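You operate a simulated robot arm through the tools that you are given. There is no shell and no other tool. Be economical: measure what you need, move in short steps, check, and stop when the job is done.

You are at the controls of a simulated robot arm. One attempt, no reset.

JOB
Put three of the rollers from the high table top on the cream board.
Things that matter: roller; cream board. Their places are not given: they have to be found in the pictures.

Only the result counts: the job must be done as asked and must still hold three seconds after the hand-in. Knocking over, shifting, dropping, spilling or breaking anything else fails it.

ROBOT AND FRAMES
A 6-joint arm with a two-finger parallel gripper, fixed in place. Base frame: the origin is at the foot of the arm, x ahead of it, y to its left, z up; the work surface is at about z = 0. Units: m, degrees, N and s.
With the tool pointing down near the work surface it reaches from about 0.14 to 0.58 m from the base axis. Its first joint turns from -66.0 to 66.0 degrees. Payload 2.1 kg.
The TCP is the grasp point between the finger pads, 0.03 m short of the fingertips. In the tool frame z runs along the fingers and y along their closing line. Largest opening 0.094 m; finger width 0.028, thickness 0.01; the body of the gripper, 0.05 by 0.096 m, starts 0.055 m behind the TCP.
Orientation is that of the tool frame in the base frame, as [roll, pitch, yaw] about the fixed x, y, z axes, in that order (R = Rz(yaw) Ry(pitch) Rx(roll)). With the fingers straight down and closing along the base's y, the tool's x points along the base's -x, its y along +y and its z along -z.

CONTROLS
- The arm moves only by the tool play_rows. Its argument "series" is a list of rows, each an object (a shift or turn left out is 0, a gripper value left out holds the last) with "slide": the shift along the tool's x, y, z in units of 30 mm (1.0 is 30 mm), a list of three; "spin": the turn about the tool's z in units of 5 degrees (1.0 is 5 degrees). In form: [{"slide": [dx, dy, dz], "spin": spin}, ...]. A call has 1 to 8 rows; each row shifts and turns the commanded pose from where the row before left it, along the tool's axes as they then stand. "grip" is the finger opening in m, from 0 to 0.094, set as the call begins (left out, the last holds). A call with a number of a shift or a turn outside -1 to 1 is refused whole. Rows are played at 5 a second. More than 0.05 m and 8.6 degrees between two rows, or a gripper value outside its range, and nothing of the call is played. Where a pose cannot be reached the arm comes as near as it can. A force on the tool above 40 N (or 10 N above the force at the start of the call, whichever is more), or a blocked arm, ends the call early, and 0.2 s more pass. Each finger travels about 0.072 m/s and halts on what it meets, pressing with about 33 N; the grip force reading is that of the motor and also rises with nothing between the fingers. The clock runs only during rows and for 0.2 s after the last one: add rows that do not move to give the fingers time. It gives the time, the measured TCP pose, the force on the tool (base axes), the opening and the grip force at its end, in the units of the frame above (readings bear some noise).
- Cameras (640 x 400 px; columns grow to the right, rows downward): "scene" is fixed at [0.0424, -0.3693, 0.4715]; the picture's right is [0.85, -0.52, 0.00], its down [-0.35, -0.58, -0.74] and it looks along [0.38, 0.63, -0.68] (base axes); focal length 237 px, centre (320, 200). "wrist" rides on the gripper at [-0.037, 0, -0.058] in the tool frame; the picture's right is [0.00, -1.00, 0.00], its down [0.97, 0.00, -0.24] and it looks along [0.24, 0.00, 0.97] (tool axes); focal length 218 px, centre (320, 200).
- get_image(camera): a new picture of that camera. The clock stands still meanwhile.
- locate(camera, pixels): for up to 12 pixels [column, row] of the newest picture of that camera ("zoom" is the newest enlarged one), the place [x, y, z] in the base frame of the surface seen there, good to about 0.002 m. The clock stands still meanwhile.
- zoom(camera, box): a new picture of the part [left, top, right, bottom] of that camera's present view, enlarged. The clock stands still meanwhile.
- job_done(): hands the job in; it is judged then, once.

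Keep the steps short. Do not move on a guess: measure, check each grasp and each placing, and mend mistakes. In all there are 80 turns and 46 pictures (those below and enlarged ones count). Leave the gripper open and the arm clear of the work at the hand-in unless told otherwise, and finish with a single line.

The tools are called after "Call:" as a command line: name --argument value ..., lists and objects as JSON in quotes. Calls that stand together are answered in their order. play_rows: Moves the arm, as the interface text tells. Its arguments: {"type":"object","properties":{"series":{"type":"array","items":{"type":"object","properties":{"slide":{"type":"array","items":{"type":"number"}},"spin":{"type":"number"}}}},"grip":{"type":"number"}},"required":["series"]} The other tools are called the same way: get_image (camera) takes a picture; locate (camera, pixels) gives the place of the surface under pixels of a picture; zoom (camera, box) takes an enlarged picture of a part of a camera's view; job_done () hands the job in.

At the start:

```text
clock: 0.0
eef_pos: [0.3549, 0.0234, 0.2923]
tool_rot: [179.9, 0.1, -180.0]
ft_force: [1.1, -0.2, -0.6]
grip_width: 0.0941
gripper_force: 0.0
```

scene: 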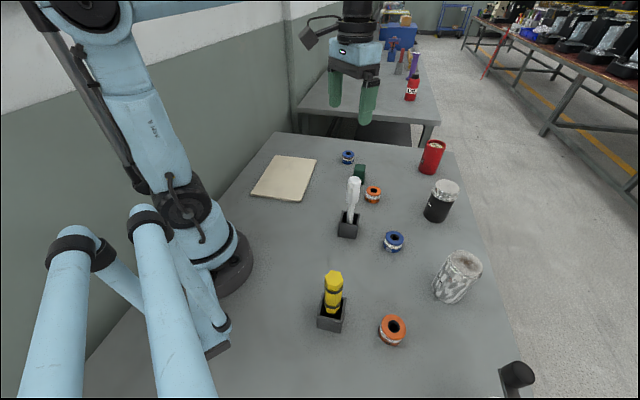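
wrist: 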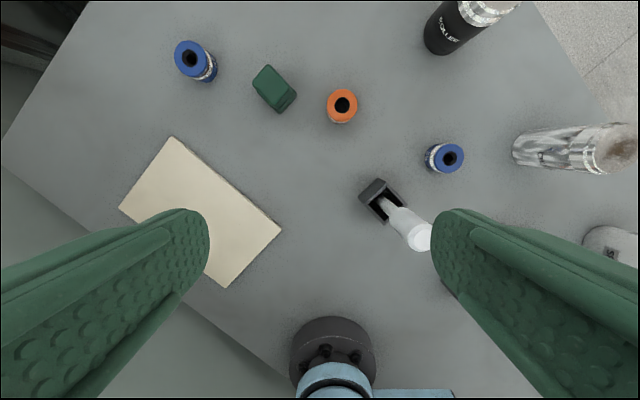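

I see small blue and orange ring-like cylinders, which are probably the rollers, and the cream board. I'll enlarge the scene to identify them.

Call:
zoom --camera "scene" --box '[240, 120, 480, 270]'

Call:
zoom --camera "scene" --box '[280, 230, 540, 395]'

Call:
get_image --camera "wrist"

Call:
locate --camera "wrist" --pixels '[[189, 56], [342, 105], [450, 157], [172, 138], [280, 230], [226, 287], [120, 208], [200, 210], [275, 85], [378, 190], [420, 236], [300, 200]]'

Call:
locate --camera "scene" --pixels '[[348, 155], [373, 190], [394, 238], [393, 326], [335, 275], [353, 182], [432, 150], [447, 188], [460, 262], [275, 135], [316, 158], [300, 300]]'

```text
2.67 times, centred on (360, 195) of scene
```

zoom: 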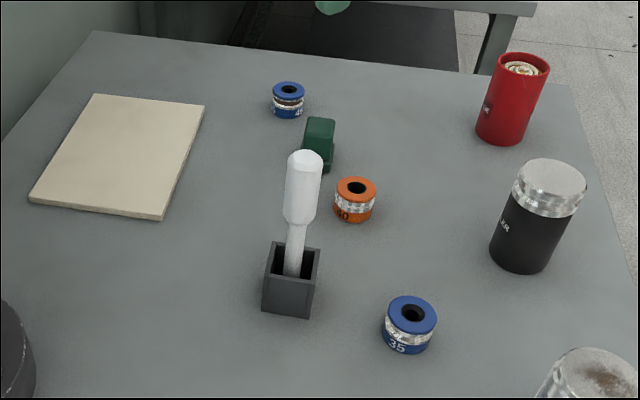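

```text
2.42 times, centred on (410, 312) of scene
```

zoom: 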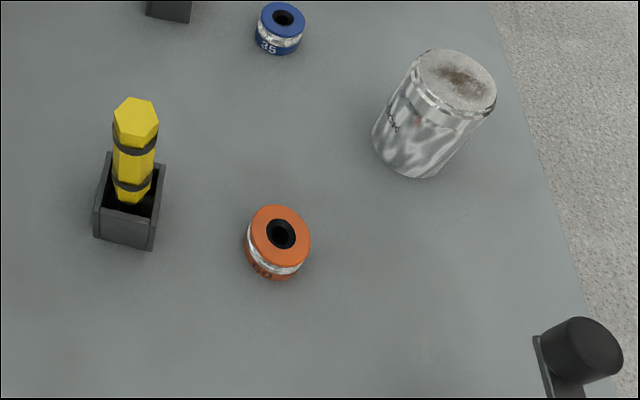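

```text
41 pictures are left
```

wrist: 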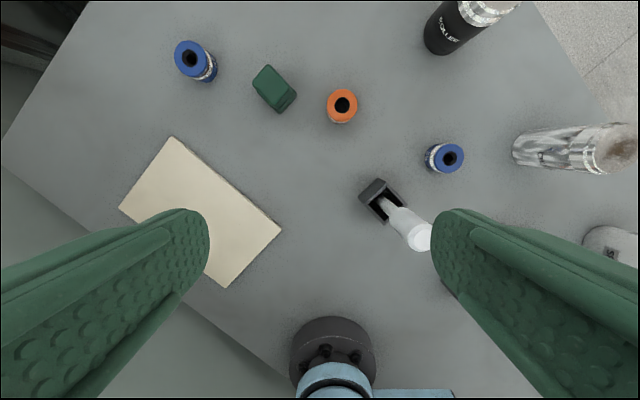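

```text
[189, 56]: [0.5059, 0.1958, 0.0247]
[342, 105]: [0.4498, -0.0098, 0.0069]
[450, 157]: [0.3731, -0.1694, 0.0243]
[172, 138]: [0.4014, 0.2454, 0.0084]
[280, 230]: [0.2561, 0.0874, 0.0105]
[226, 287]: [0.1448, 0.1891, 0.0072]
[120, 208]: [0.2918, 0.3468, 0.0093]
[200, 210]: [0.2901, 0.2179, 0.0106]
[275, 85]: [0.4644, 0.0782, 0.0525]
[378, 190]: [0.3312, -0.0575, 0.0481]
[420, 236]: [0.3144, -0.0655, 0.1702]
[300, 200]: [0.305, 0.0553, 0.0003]
```

```text
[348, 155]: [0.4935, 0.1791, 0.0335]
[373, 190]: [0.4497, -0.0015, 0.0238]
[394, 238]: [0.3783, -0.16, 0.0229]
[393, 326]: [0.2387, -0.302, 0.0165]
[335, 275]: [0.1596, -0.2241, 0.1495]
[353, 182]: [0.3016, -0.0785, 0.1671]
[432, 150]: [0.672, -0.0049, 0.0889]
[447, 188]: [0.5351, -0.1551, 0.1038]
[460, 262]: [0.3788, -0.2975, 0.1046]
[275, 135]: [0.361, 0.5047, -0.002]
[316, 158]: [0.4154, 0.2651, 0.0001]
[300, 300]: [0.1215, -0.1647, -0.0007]
```

Four ring-shaped rollers stand on the table: two blue and two orange. The cream board is at about x 0.15-0.40, y 0.09-0.35, with its top at z 0.009. Next I'll measure the near rollers and the green block from enlarged views.

Call:
zoom --camera "wrist" --box '[240, 50, 400, 150]'

```text
4.00 times, centred on (320, 100) of wrist
```

zoom: 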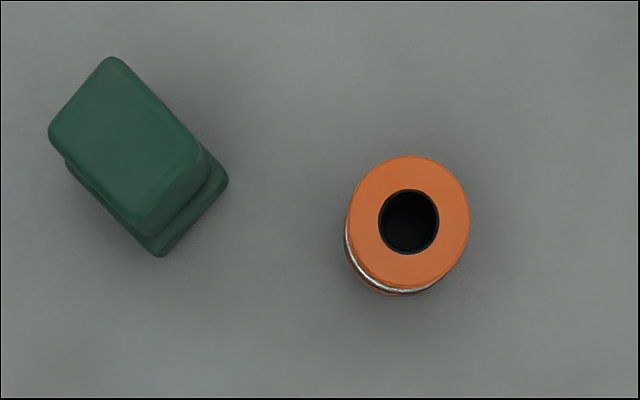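

I'll locate points on the orange roller's rim and the green block's edges.

Call:
locate --camera "zoom" --pixels '[[353, 220], [465, 220], [408, 162], [404, 278], [409, 222], [215, 185], [195, 150], [160, 250], [300, 300]]'

Call:
zoom --camera "wrist" --box '[360, 100, 520, 200]'

```text
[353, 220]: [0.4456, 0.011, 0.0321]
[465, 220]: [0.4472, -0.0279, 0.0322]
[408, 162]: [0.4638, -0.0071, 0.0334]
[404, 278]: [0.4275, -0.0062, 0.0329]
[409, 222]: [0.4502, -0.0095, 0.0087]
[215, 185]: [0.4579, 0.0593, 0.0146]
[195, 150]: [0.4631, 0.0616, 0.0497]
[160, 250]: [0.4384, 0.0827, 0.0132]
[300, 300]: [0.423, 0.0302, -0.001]
```

```text
4.00 times, centred on (440, 150) of wrist
```

zoom: 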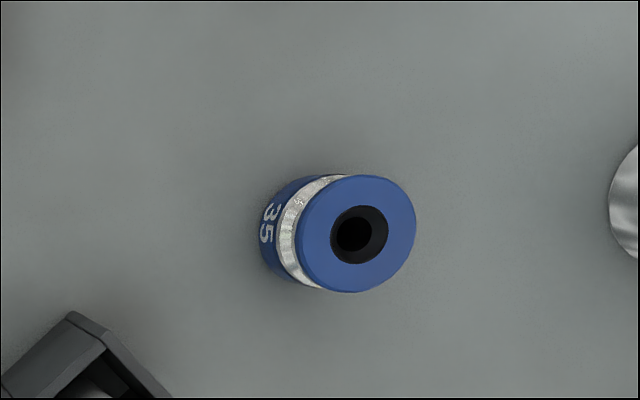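

The orange roller is centred at about (0.446, -0.008), 40 mm across and 33 mm tall. Next is the blue one.

Call:
locate --camera "zoom" --pixels '[[302, 235], [411, 230], [355, 181], [355, 287], [75, 316], [100, 340], [160, 390]]'

Call:
play_rows --series '[{"slide": [-1, -0.35, 0]}, {"slide": [-1, -0.35, 0]}, {"slide": [-1, -0.36, 0]}, {"slide": [-0.05, 0, 1]}, {"slide": [0, 0, 1]}, {"slide": [0, 0, 1]}, {"slide": [0, 0, 1]}, {"slide": [0, 0, 0]}]' --grip 0.07

Call:
get_image --camera "wrist"

```text
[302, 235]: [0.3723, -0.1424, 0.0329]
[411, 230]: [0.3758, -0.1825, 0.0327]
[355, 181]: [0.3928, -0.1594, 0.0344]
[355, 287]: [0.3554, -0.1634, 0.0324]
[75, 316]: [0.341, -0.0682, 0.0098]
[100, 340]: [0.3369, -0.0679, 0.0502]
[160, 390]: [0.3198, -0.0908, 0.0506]
```

```text
clock: 1.8
eef_pos: [0.4457, -0.0076, 0.1711]
tool_rot: [-180.0, 0.0, -179.9]
ft_force: [0.2, 0.5, 0.1]
grip_width: 0.07
gripper_force: 0.1
```

```text
38 pictures are left
```

wrist: 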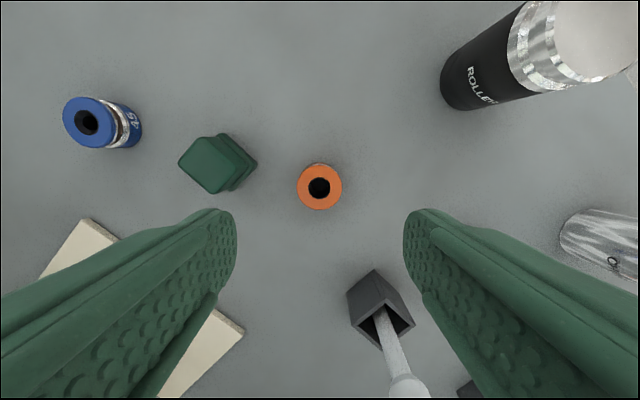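

The black bottle carries some lettering, so I'll read the labels before deciding what counts as a roller.

Call:
zoom --camera "wrist" --box '[420, 0, 640, 138]'

Call:
zoom --camera "scene" --box '[400, 130, 500, 192]'

Call:
zoom --camera "scene" --box '[410, 180, 540, 310]'

```text
2.90 times, centred on (530, 69) of wrist
```

zoom: 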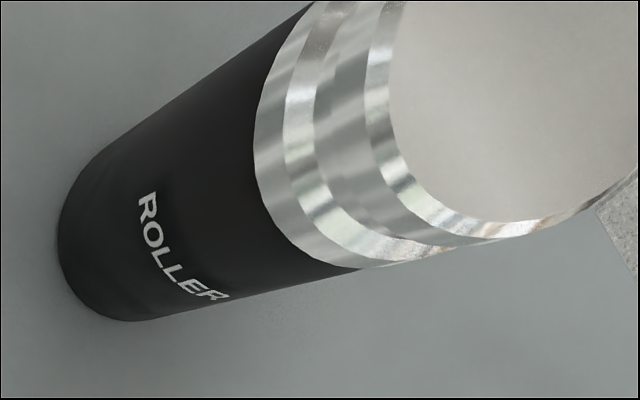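

```text
6.40 times, centred on (450, 161) of scene
```

zoom: 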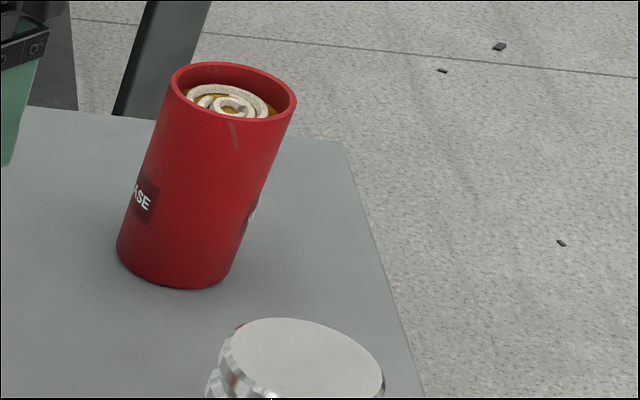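

```text
3.08 times, centred on (475, 245) of scene
```

zoom: 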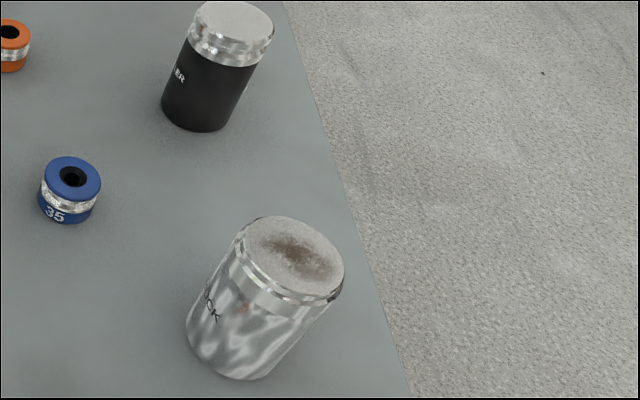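

The ring-shaped pieces marked 35, 45 and so on are the only group with at least three members; the labelled canisters are one-offs. So the rings are the rollers. The gripper is aligned above the orange one, so I'll lower to TCP z 0.036.

Call:
play_rows --series '[{"slide": [0, 0, 1]}, {"slide": [0, 0, 1]}, {"slide": [0, 0, 1]}, {"slide": [0, 0, 0.8]}, {"slide": [0, 0, 0.4]}, {"slide": [0, 0, 0.3]}, {"slide": [0, 0, 0]}]'

Call:
get_image --camera "wrist"

```text
clock: 3.4
eef_pos: [0.4465, -0.0067, 0.0374]
tool_rot: [180.0, 0.0, 179.9]
ft_force: [-0.3, 0.3, 0.1]
grip_width: 0.07
gripper_force: 0.1
```

```text
34 pictures are left
```

wrist: 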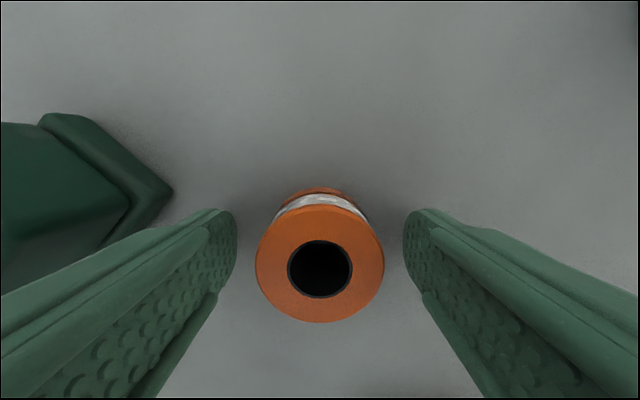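

The roller sits centred between the fingers, which are clear of the green block. I'll close.

Call:
play_rows --series '[{"slide": [0, 0, 0]}, {"slide": [0, 0, 0]}, {"slide": [0, 0, 0]}, {"slide": [0, 0, 0]}]' --grip 0.03

```text
clock: 4.4
eef_pos: [0.4475, -0.0064, 0.0363]
tool_rot: [-180.0, 0.0, -180.0]
ft_force: [-0.7, -0.5, 0.2]
grip_width: 0.0413
gripper_force: 33.0
```

It is held at 41 mm. I'll lift it and carry it towards the far-left part of the board, at (0.320, 0.269).

Call:
play_rows --series '[{"slide": [0, 0, -1]}, {"slide": [0, 0, -1]}, {"slide": [0, 0, -1]}, {"slide": [0, 0, -1]}, {"slide": [0.425, 0.918, 0]}, {"slide": [0.425, 0.918, 0]}, {"slide": [0.425, 0.918, 0]}, {"slide": [0.425, 0.918, 0]}]'

Call:
play_rows --series '[{"slide": [0.425, 0.918, 0]}, {"slide": [0.425, 0.918, 0]}, {"slide": [0.425, 0.918, 0]}, {"slide": [0.425, 0.918, 0]}, {"slide": [0.425, 0.918, 0]}, {"slide": [0.425, 0.918, 0]}, {"slide": [0, 0, 0]}]'

Call:
get_image --camera "wrist"

```text
clock: 6.2
eef_pos: [0.3972, 0.1016, 0.1585]
tool_rot: [-179.9, 0.1, 180.0]
ft_force: [0.3, -0.4, -2.6]
grip_width: 0.0411
gripper_force: 33.2
```

```text
clock: 7.8
eef_pos: [0.3197, 0.2663, 0.1562]
tool_rot: [180.0, 0.1, 180.0]
ft_force: [0.6, -1.1, -3.0]
grip_width: 0.0415
gripper_force: 33.2
```

```text
33 pictures are left
```

wrist: 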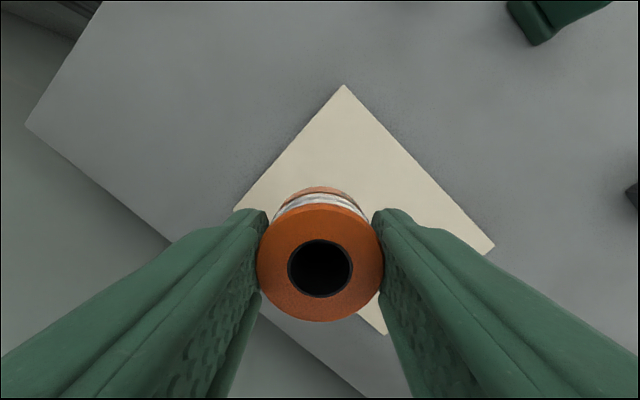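

The roller is still held. I'll re-measure the board corners in this view before lowering.

Call:
locate --camera "wrist" --pixels '[[344, 88], [491, 246], [384, 331], [237, 209], [400, 220]]'

```text
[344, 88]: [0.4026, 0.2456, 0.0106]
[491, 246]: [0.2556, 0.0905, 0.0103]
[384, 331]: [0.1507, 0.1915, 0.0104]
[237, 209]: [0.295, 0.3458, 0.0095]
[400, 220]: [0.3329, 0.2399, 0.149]
```

Board confirmed, with its top at z 0.010. I'll lower to 0.0475.

Call:
play_rows --series '[{"slide": [0, 0, 1]}, {"slide": [0, 0, 1]}, {"slide": [0, 0, 0.8]}, {"slide": [0, 0, 0.5]}, {"slide": [0, 0, 0.32]}, {"slide": [0, 0, 0]}]'

Call:
zoom --camera "scene" --box '[240, 120, 400, 220]'

```text
clock: 9.2
eef_pos: [0.3191, 0.2651, 0.0469]
tool_rot: [-180.0, 0.1, 179.9]
ft_force: [-0.4, 0.0, -2.1]
grip_width: 0.0413
gripper_force: 33.2
```

```text
4.00 times, centred on (320, 170) of scene
```

zoom: 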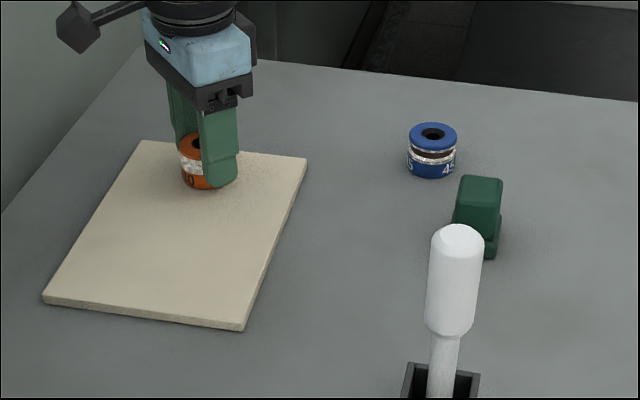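

The load is still about 2 N, so the roller is barely off the board. I'll ease down a little more, then open.

Call:
play_rows --series '[{"slide": [0, 0, 0.04]}, {"slide": [0, 0, 0]}]'

```text
clock: 9.8
eef_pos: [0.3199, 0.2666, 0.0462]
tool_rot: [-179.9, 0.0, 180.0]
ft_force: [-0.9, 0.8, -0.4]
grip_width: 0.0415
gripper_force: 33.0
```

The force has dropped to about 0, so it has touched the board. I'll open and then rise.

Call:
play_rows --series '[{"slide": [0, 0, 0]}, {"slide": [0, 0, 0]}, {"slide": [0, 0, 0]}, {"slide": [0, 0, -0.5]}, {"slide": [0, 0, -1]}, {"slide": [0, 0, -1]}, {"slide": [0, 0, -1]}, {"slide": [0, 0, 0]}]' --grip 0.07

Call:
get_image --camera "wrist"

```text
clock: 11.6
eef_pos: [0.3185, 0.266, 0.1524]
tool_rot: [180.0, 0.0, 179.9]
ft_force: [-0.9, 0.4, 0.0]
grip_width: 0.0699
gripper_force: 0.0
```

```text
31 pictures are left
```

wrist: 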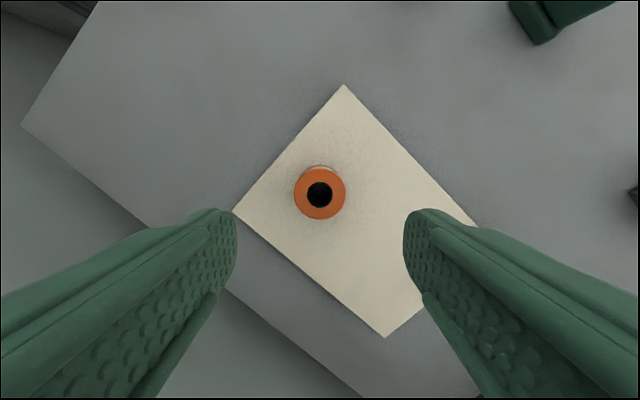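

The first roller stands on the board. Next is the far blue one, near (0.50, 0.185), so I'll move above it and look.

Call:
play_rows --series '[{"slide": [-0.95, -0.44, 0]}, {"slide": [-0.95, -0.44, 0]}, {"slide": [-0.95, -0.44, 0]}, {"slide": [-0.95, -0.44, 0]}, {"slide": [-0.95, -0.44, 0]}, {"slide": [-0.95, -0.44, 0]}, {"slide": [0, 0, 0]}]'

Call:
get_image --camera "wrist"

```text
clock: 13.2
eef_pos: [0.4884, 0.1865, 0.1532]
tool_rot: [180.0, 0.1, -179.8]
ft_force: [-0.9, 0.2, 0.0]
grip_width: 0.07
gripper_force: 0.1
```

```text
30 pictures are left
```

wrist: 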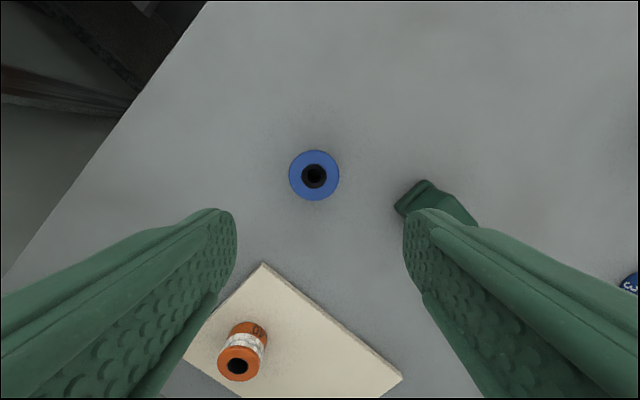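

I'll measure the blue roller's rim.

Call:
locate --camera "wrist" --pixels '[[292, 175], [336, 175], [314, 153], [314, 197], [398, 206]]'

```text
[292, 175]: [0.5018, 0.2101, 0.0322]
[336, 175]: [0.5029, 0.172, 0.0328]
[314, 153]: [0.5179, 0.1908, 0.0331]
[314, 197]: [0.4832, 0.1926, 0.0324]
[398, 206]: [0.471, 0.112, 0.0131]
```

Its centre is at (0.501, 0.191). I'll align and lower.

Call:
play_rows --series '[{"slide": [-0.42, 0.15, 0]}, {"slide": [0, 0, 1]}, {"slide": [0, 0, 1]}, {"slide": [0, 0, 1]}, {"slide": [0, 0, 0.55]}, {"slide": [0, 0, 0.3]}, {"slide": [0, 0, 0]}]'

Call:
get_image --camera "wrist"

```text
clock: 14.8
eef_pos: [0.5021, 0.1915, 0.0378]
tool_rot: [180.0, 0.0, -179.9]
ft_force: [-0.1, -0.5, 0.2]
grip_width: 0.0702
gripper_force: 0.0
```

```text
29 pictures are left
```

wrist: 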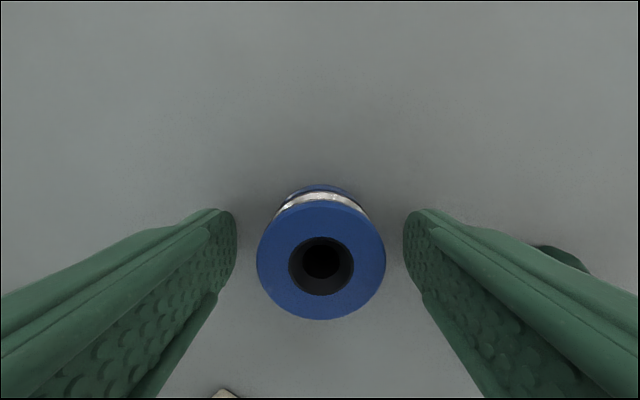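

Centred. I'll close, then lift.

Call:
play_rows --series '[{"slide": [0, 0, 0]}, {"slide": [0, 0, 0]}, {"slide": [0, 0, 0]}, {"slide": [0, 0, 0]}, {"slide": [0, 0, -1]}, {"slide": [0, 0, -1]}, {"slide": [0, 0, -1]}, {"slide": [0, 0, -1]}]' --grip 0.03

```text
clock: 16.6
eef_pos: [0.5021, 0.1918, 0.1566]
tool_rot: [-180.0, 0.0, 180.0]
ft_force: [0.6, 0.2, -2.6]
grip_width: 0.0416
gripper_force: 33.8
```

Held at 41.6 mm. I'll carry it above the middle of the board, at (0.274, 0.217).

Call:
play_rows --series '[{"slide": [0.95, 0.106, 0]}, {"slide": [0.95, 0.106, 0]}, {"slide": [0.95, 0.106, 0]}, {"slide": [0.95, 0.106, 0]}, {"slide": [0.95, 0.106, 0]}, {"slide": [0.95, 0.106, 0]}, {"slide": [0.95, 0.106, 0]}, {"slide": [0.95, 0.106, 0]}]'

Call:
play_rows --series '[{"slide": [0, 0, 0]}]'

Call:
get_image --camera "wrist"

```text
clock: 18.4
eef_pos: [0.2745, 0.2172, 0.1578]
tool_rot: [-179.9, 0.0, -179.9]
ft_force: [0.2, -0.1, -1.8]
grip_width: 0.0416
gripper_force: 33.9
```

```text
clock: 18.8
eef_pos: [0.2739, 0.2154, 0.1578]
tool_rot: [-180.0, 0.0, 180.0]
ft_force: [-1.0, -0.8, -2.8]
grip_width: 0.0414
gripper_force: 33.0
```

```text
28 pictures are left
```

wrist: 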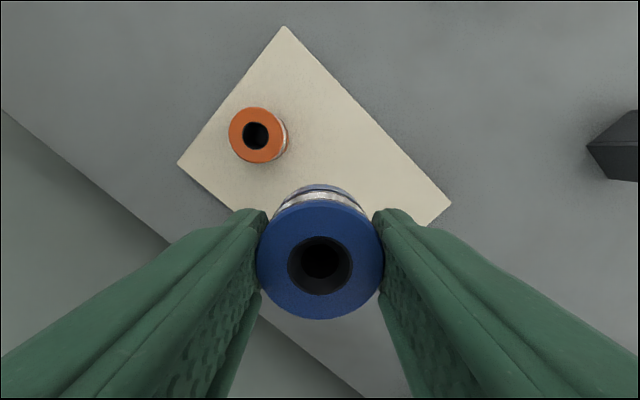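

In position. I'll lower to contact.

Call:
play_rows --series '[{"slide": [0, 0, 1]}, {"slide": [0, 0, 1]}, {"slide": [0, 0, 0.8]}, {"slide": [0, 0, 0.5]}, {"slide": [0, 0, 0.34]}, {"slide": [0, 0, 0.03]}, {"slide": [0, 0, 0]}]'

```text
clock: 20.4
eef_pos: [0.2745, 0.2164, 0.0479]
tool_rot: [180.0, 0.0, 180.0]
ft_force: [-1.2, 0.2, 0.4]
grip_width: 0.0412
gripper_force: 33.2
```

The load is gone, so it has touched the board. I'll open and rise.

Call:
play_rows --series '[{"slide": [0, 0, 0]}, {"slide": [0, 0, 0]}, {"slide": [0, 0, 0]}, {"slide": [0, 0, -0.5]}, {"slide": [0, 0, -1]}, {"slide": [0, 0, -1]}, {"slide": [0, 0, -1]}, {"slide": [0, 0, -1]}]' --grip 0.07

Call:
get_image --camera "wrist"

```text
clock: 22.2
eef_pos: [0.2769, 0.2159, 0.1829]
tool_rot: [-180.0, -0.1, -180.0]
ft_force: [1.0, 0.5, 0.6]
grip_width: 0.0701
gripper_force: 0.0
```

```text
27 pictures are left
```

wrist: 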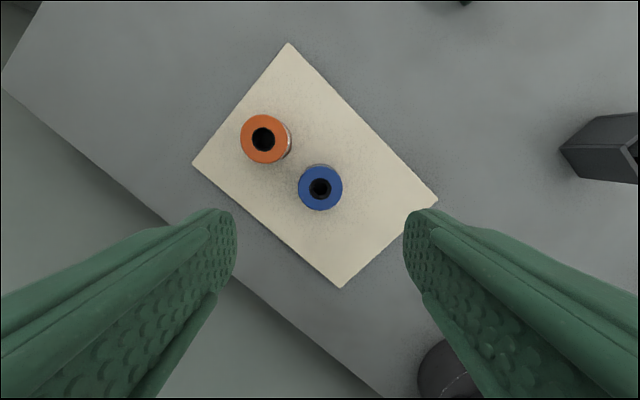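

Two are placed. Next is the blue "35" roller at about (0.374, -0.162). I'll rise well above the white pestle and move across.

Call:
play_rows --series '[{"slide": [0, 0, -1]}, {"slide": [0, 0, -1]}, {"slide": [0, 0, -1]}, {"slide": [-0.25, -0.97, 0]}, {"slide": [-0.25, -0.97, 0]}, {"slide": [-0.25, -0.97, 0]}, {"slide": [-0.25, -0.97, 0]}, {"slide": [-0.25, -0.97, 0]}]'

Call:
play_rows --series '[{"slide": [-0.25, -0.97, 0]}, {"slide": [-0.25, -0.97, 0]}, {"slide": [-0.25, -0.97, 0]}, {"slide": [-0.25, -0.97, 0]}, {"slide": [-0.25, -0.97, 0]}, {"slide": [-0.25, -0.97, 0]}, {"slide": [-0.25, -0.97, 0]}, {"slide": [-0.25, -0.97, 0]}]'

Call:
play_rows --series '[{"slide": [0, 0, 1]}, {"slide": [0, 0, 0]}]'

Call:
get_image --camera "wrist"

```text
clock: 24.0
eef_pos: [0.3129, 0.069, 0.2719]
tool_rot: [179.9, 0.0, -179.9]
ft_force: [0.5, 0.2, 0.7]
grip_width: 0.0703
gripper_force: 0.0
```

```text
clock: 25.8
eef_pos: [0.373, -0.1646, 0.2724]
tool_rot: [-179.9, 0.1, -179.9]
ft_force: [0.4, -0.1, 0.1]
grip_width: 0.0701
gripper_force: 0.2
```

```text
clock: 26.4
eef_pos: [0.3722, -0.1621, 0.2425]
tool_rot: [179.9, 0.0, -179.9]
ft_force: [-0.1, 0.4, 0.1]
grip_width: 0.0698
gripper_force: 0.3
```

```text
26 pictures are left
```

wrist: 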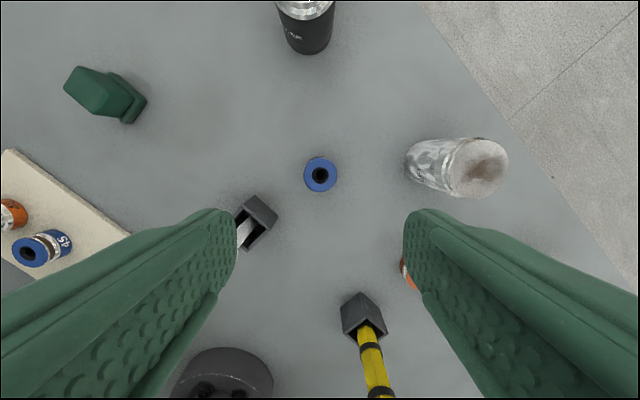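

The blue roller is at (320, 175). I'll measure its rim, and check the scene camera for arm clearance to the white pestle.

Call:
locate --camera "wrist" --pixels '[[306, 175], [334, 175], [320, 161], [320, 188], [411, 175]]'

Call:
get_image --camera "scene"

```text
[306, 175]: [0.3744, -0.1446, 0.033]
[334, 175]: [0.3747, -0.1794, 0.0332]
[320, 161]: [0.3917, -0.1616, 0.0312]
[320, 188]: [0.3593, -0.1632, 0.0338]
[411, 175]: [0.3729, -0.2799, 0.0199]
```

```text
25 pictures are left
```

scene: 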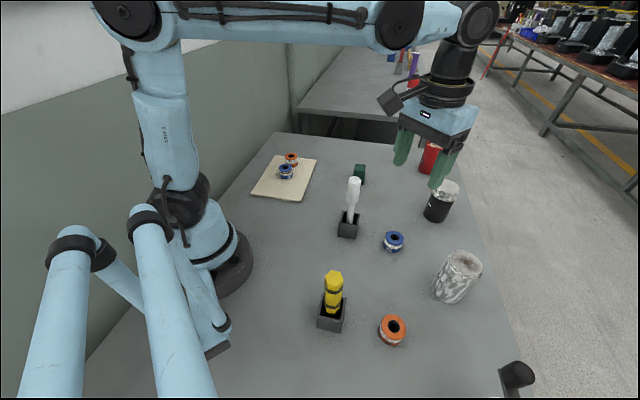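

The forearm stays high. A black box sticks out from the wrist on the pestle side at (388, 100), so I'll measure how low and how far it reaches.

Call:
locate --camera "scene" --pixels '[[388, 100], [380, 98], [390, 114], [415, 92], [400, 106], [353, 180], [351, 188], [358, 184]]'

```text
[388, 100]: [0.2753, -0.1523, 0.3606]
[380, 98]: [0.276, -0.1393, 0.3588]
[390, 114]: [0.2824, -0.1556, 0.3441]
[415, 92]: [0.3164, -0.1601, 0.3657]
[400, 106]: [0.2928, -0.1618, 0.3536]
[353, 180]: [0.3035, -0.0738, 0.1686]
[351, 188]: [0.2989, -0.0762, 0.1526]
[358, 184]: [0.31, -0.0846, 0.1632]
```

The box would come down to about z 0.14 at y no higher than -0.135. The pestle handle's edge is at about y -0.09, so there is roughly 4 cm of clearance. I'll lower to the roller, centred at (0.3745, -0.162).

Call:
play_rows --series '[{"slide": [-0.06, 0, 1]}, {"slide": [0, 0, 1]}, {"slide": [0, 0, 1]}, {"slide": [0, 0, 1]}, {"slide": [0, 0, 0]}]'

Call:
get_image --camera "wrist"

```text
clock: 27.6
eef_pos: [0.374, -0.1643, 0.124]
tool_rot: [179.9, -0.2, 180.0]
ft_force: [0.6, 0.3, 0.0]
grip_width: 0.07
gripper_force: 0.1
```

```text
24 pictures are left
```

wrist: 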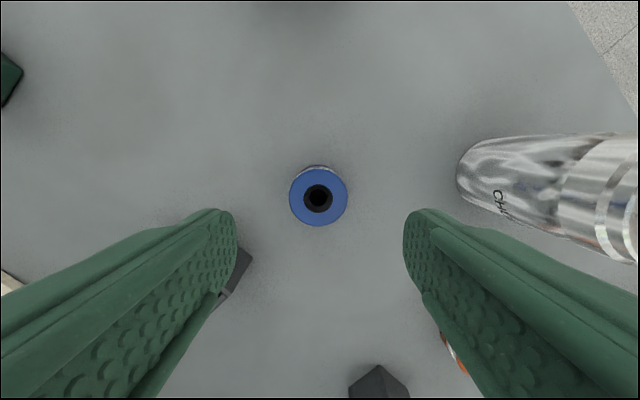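

Well aligned, with the canister clear. I'll lower the rest of the way.

Call:
play_rows --series '[{"slide": [0, 0, 1]}, {"slide": [0, 0, 1]}, {"slide": [0, 0, 0.55]}, {"slide": [0, 0, 0.3]}, {"slide": [0, 0, 0]}]'

Call:
get_image --camera "wrist"

```text
clock: 28.8
eef_pos: [0.3742, -0.1626, 0.0352]
tool_rot: [-180.0, 0.1, -179.9]
ft_force: [0.5, -0.2, 0.1]
grip_width: 0.0701
gripper_force: 0.0
```

```text
23 pictures are left
```

wrist: 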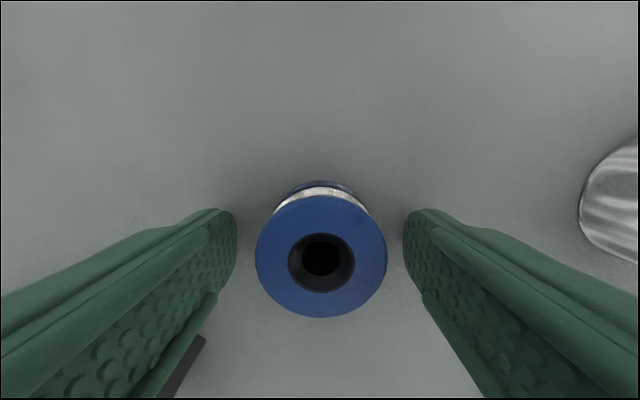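

Centred. I'll close and lift.

Call:
play_rows --series '[{"slide": [0, 0, 0]}, {"slide": [0, 0, 0]}, {"slide": [0, 0, 0]}, {"slide": [0, 0, 0]}, {"slide": [0, 0, -1]}, {"slide": [0, 0, -1]}, {"slide": [0, 0, -1]}, {"slide": [0, 0, -1]}]' --grip 0.03

Call:
play_rows --series '[{"slide": [0, 0, -1]}, {"slide": [0, 0, -1]}, {"slide": [0, 0, -1]}, {"slide": [0, 0, -1]}, {"slide": [0, 0, -0.6]}, {"slide": [0, 0, 0]}]'

```text
clock: 30.6
eef_pos: [0.372, -0.1606, 0.1574]
tool_rot: [180.0, 0.0, -180.0]
ft_force: [0.7, -0.2, -2.2]
grip_width: 0.0414
gripper_force: 32.7
```

```text
clock: 32.0
eef_pos: [0.3732, -0.1614, 0.295]
tool_rot: [-180.0, 0.0, 179.9]
ft_force: [-0.3, 0.8, -2.1]
grip_width: 0.0416
gripper_force: 33.6
```

Held. I'll carry it at z 0.295 to above (0.229, 0.167) on the board.

Call:
play_rows --series '[{"slide": [0.401, 0.9125, 0]}, {"slide": [0.401, 0.9125, 0]}, {"slide": [0.401, 0.9125, 0]}, {"slide": [0.401, 0.9125, 0]}, {"slide": [0.401, 0.9125, 0]}, {"slide": [0.401, 0.9125, 0]}, {"slide": [0.401, 0.9125, 0]}, {"slide": [0.401, 0.9125, 0]}]'

Call:
play_rows --series '[{"slide": [0.401, 0.9125, 0]}, {"slide": [0.401, 0.9125, 0]}, {"slide": [0.401, 0.9125, 0]}, {"slide": [0.401, 0.9125, 0]}, {"slide": [0, 0, 1]}, {"slide": [0, 0, 1]}, {"slide": [0, 0, 1]}, {"slide": [0, 0, 1]}]'

Call:
play_rows --series '[{"slide": [0, 0, 0.6]}, {"slide": [0, 0, 0]}]'

Call:
get_image --camera "wrist"

```text
clock: 33.8
eef_pos: [0.2775, 0.057, 0.2926]
tool_rot: [179.9, 0.0, 179.9]
ft_force: [-0.1, -0.8, -2.7]
grip_width: 0.0416
gripper_force: 32.4
```

```text
clock: 35.6
eef_pos: [0.2284, 0.1687, 0.1743]
tool_rot: [-180.0, 0.0, 180.0]
ft_force: [-0.6, -0.1, -2.4]
grip_width: 0.0413
gripper_force: 33.2
```

```text
clock: 36.2
eef_pos: [0.2279, 0.1687, 0.1558]
tool_rot: [-180.0, 0.0, 180.0]
ft_force: [0.8, 0.4, -2.6]
grip_width: 0.0415
gripper_force: 32.9
```

```text
22 pictures are left
```

wrist: 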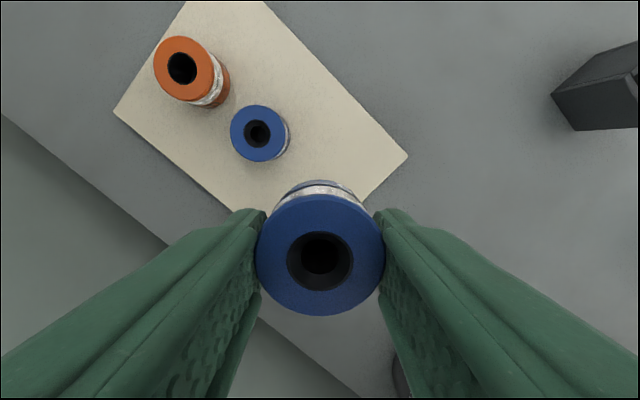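

In position. I'll lower to contact.

Call:
play_rows --series '[{"slide": [0, 0, 1]}, {"slide": [0, 0, 1]}, {"slide": [0, 0, 0.8]}, {"slide": [0, 0, 0.5]}, {"slide": [0, 0, 0.34]}, {"slide": [0, 0, 0.04]}, {"slide": [0, 0, 0]}]'

```text
clock: 37.8
eef_pos: [0.2298, 0.1677, 0.0463]
tool_rot: [-179.9, 0.0, -180.0]
ft_force: [-0.4, -0.7, 8.7]
grip_width: 0.0415
gripper_force: 32.9
```

Contact, with 8.7 N upward. I'll ease up slightly, then open and rise.

Call:
play_rows --series '[{"slide": [0, 0, -0.02]}, {"slide": [0, 0, 0]}]'

Call:
play_rows --series '[{"slide": [0, 0, 0]}, {"slide": [0, 0, 0]}, {"slide": [0, 0, 0]}, {"slide": [0, 0, -0.5]}, {"slide": [0, 0, -1]}, {"slide": [0, 0, -1]}, {"slide": [0, 0, -1]}, {"slide": [0, 0, -1]}]' --grip 0.07

Call:
play_rows --series '[{"slide": [0, 0, -1]}, {"slide": [0, 0, -1]}, {"slide": [0, 0, -1]}, {"slide": [0, 0, 0]}]'

Call:
get_image --camera "wrist"

Call:
get_image --camera "scene"

```text
clock: 38.4
eef_pos: [0.2298, 0.1678, 0.0476]
tool_rot: [180.0, 0.1, 180.0]
ft_force: [-0.7, 0.5, -2.7]
grip_width: 0.0415
gripper_force: 32.7
```

```text
clock: 40.2
eef_pos: [0.2297, 0.1664, 0.1839]
tool_rot: [180.0, -0.1, 180.0]
ft_force: [0.6, -0.2, -0.1]
grip_width: 0.07
gripper_force: 0.0
```

```text
clock: 41.2
eef_pos: [0.2312, 0.1685, 0.273]
tool_rot: [-180.0, 0.0, 180.0]
ft_force: [-0.3, -0.6, 0.2]
grip_width: 0.07
gripper_force: 0.0
```

```text
21 pictures are left
```

wrist: 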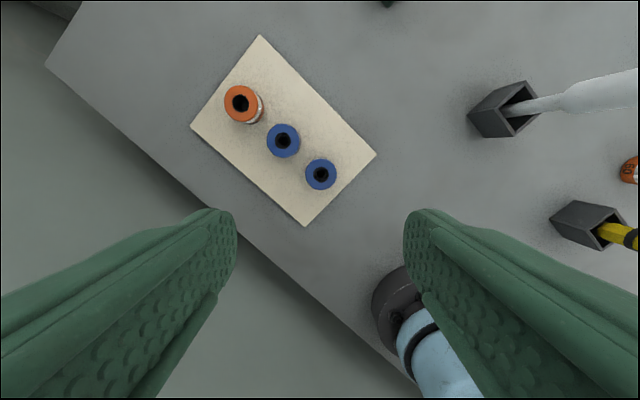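

```text
20 pictures are left
```

scene: 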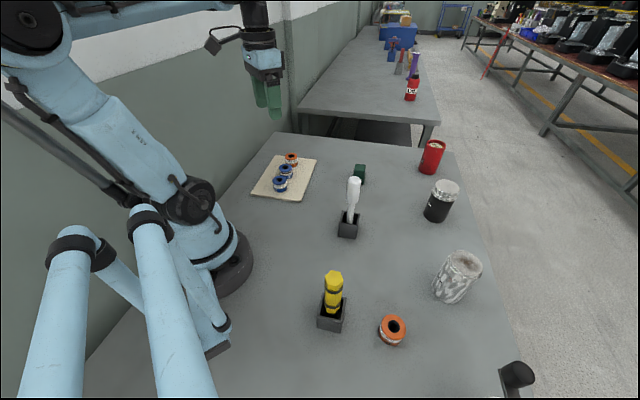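

All three rollers stand upright on the board, nothing else has moved, and the arm is clear with the gripper open. I'll hand in.

Call:
job_done

```text
The job is handed in.
```

Three rollers (one orange, two blue) were standing on the cream board at hand-in, with nothing else moved, the gripper open and the arm clear.
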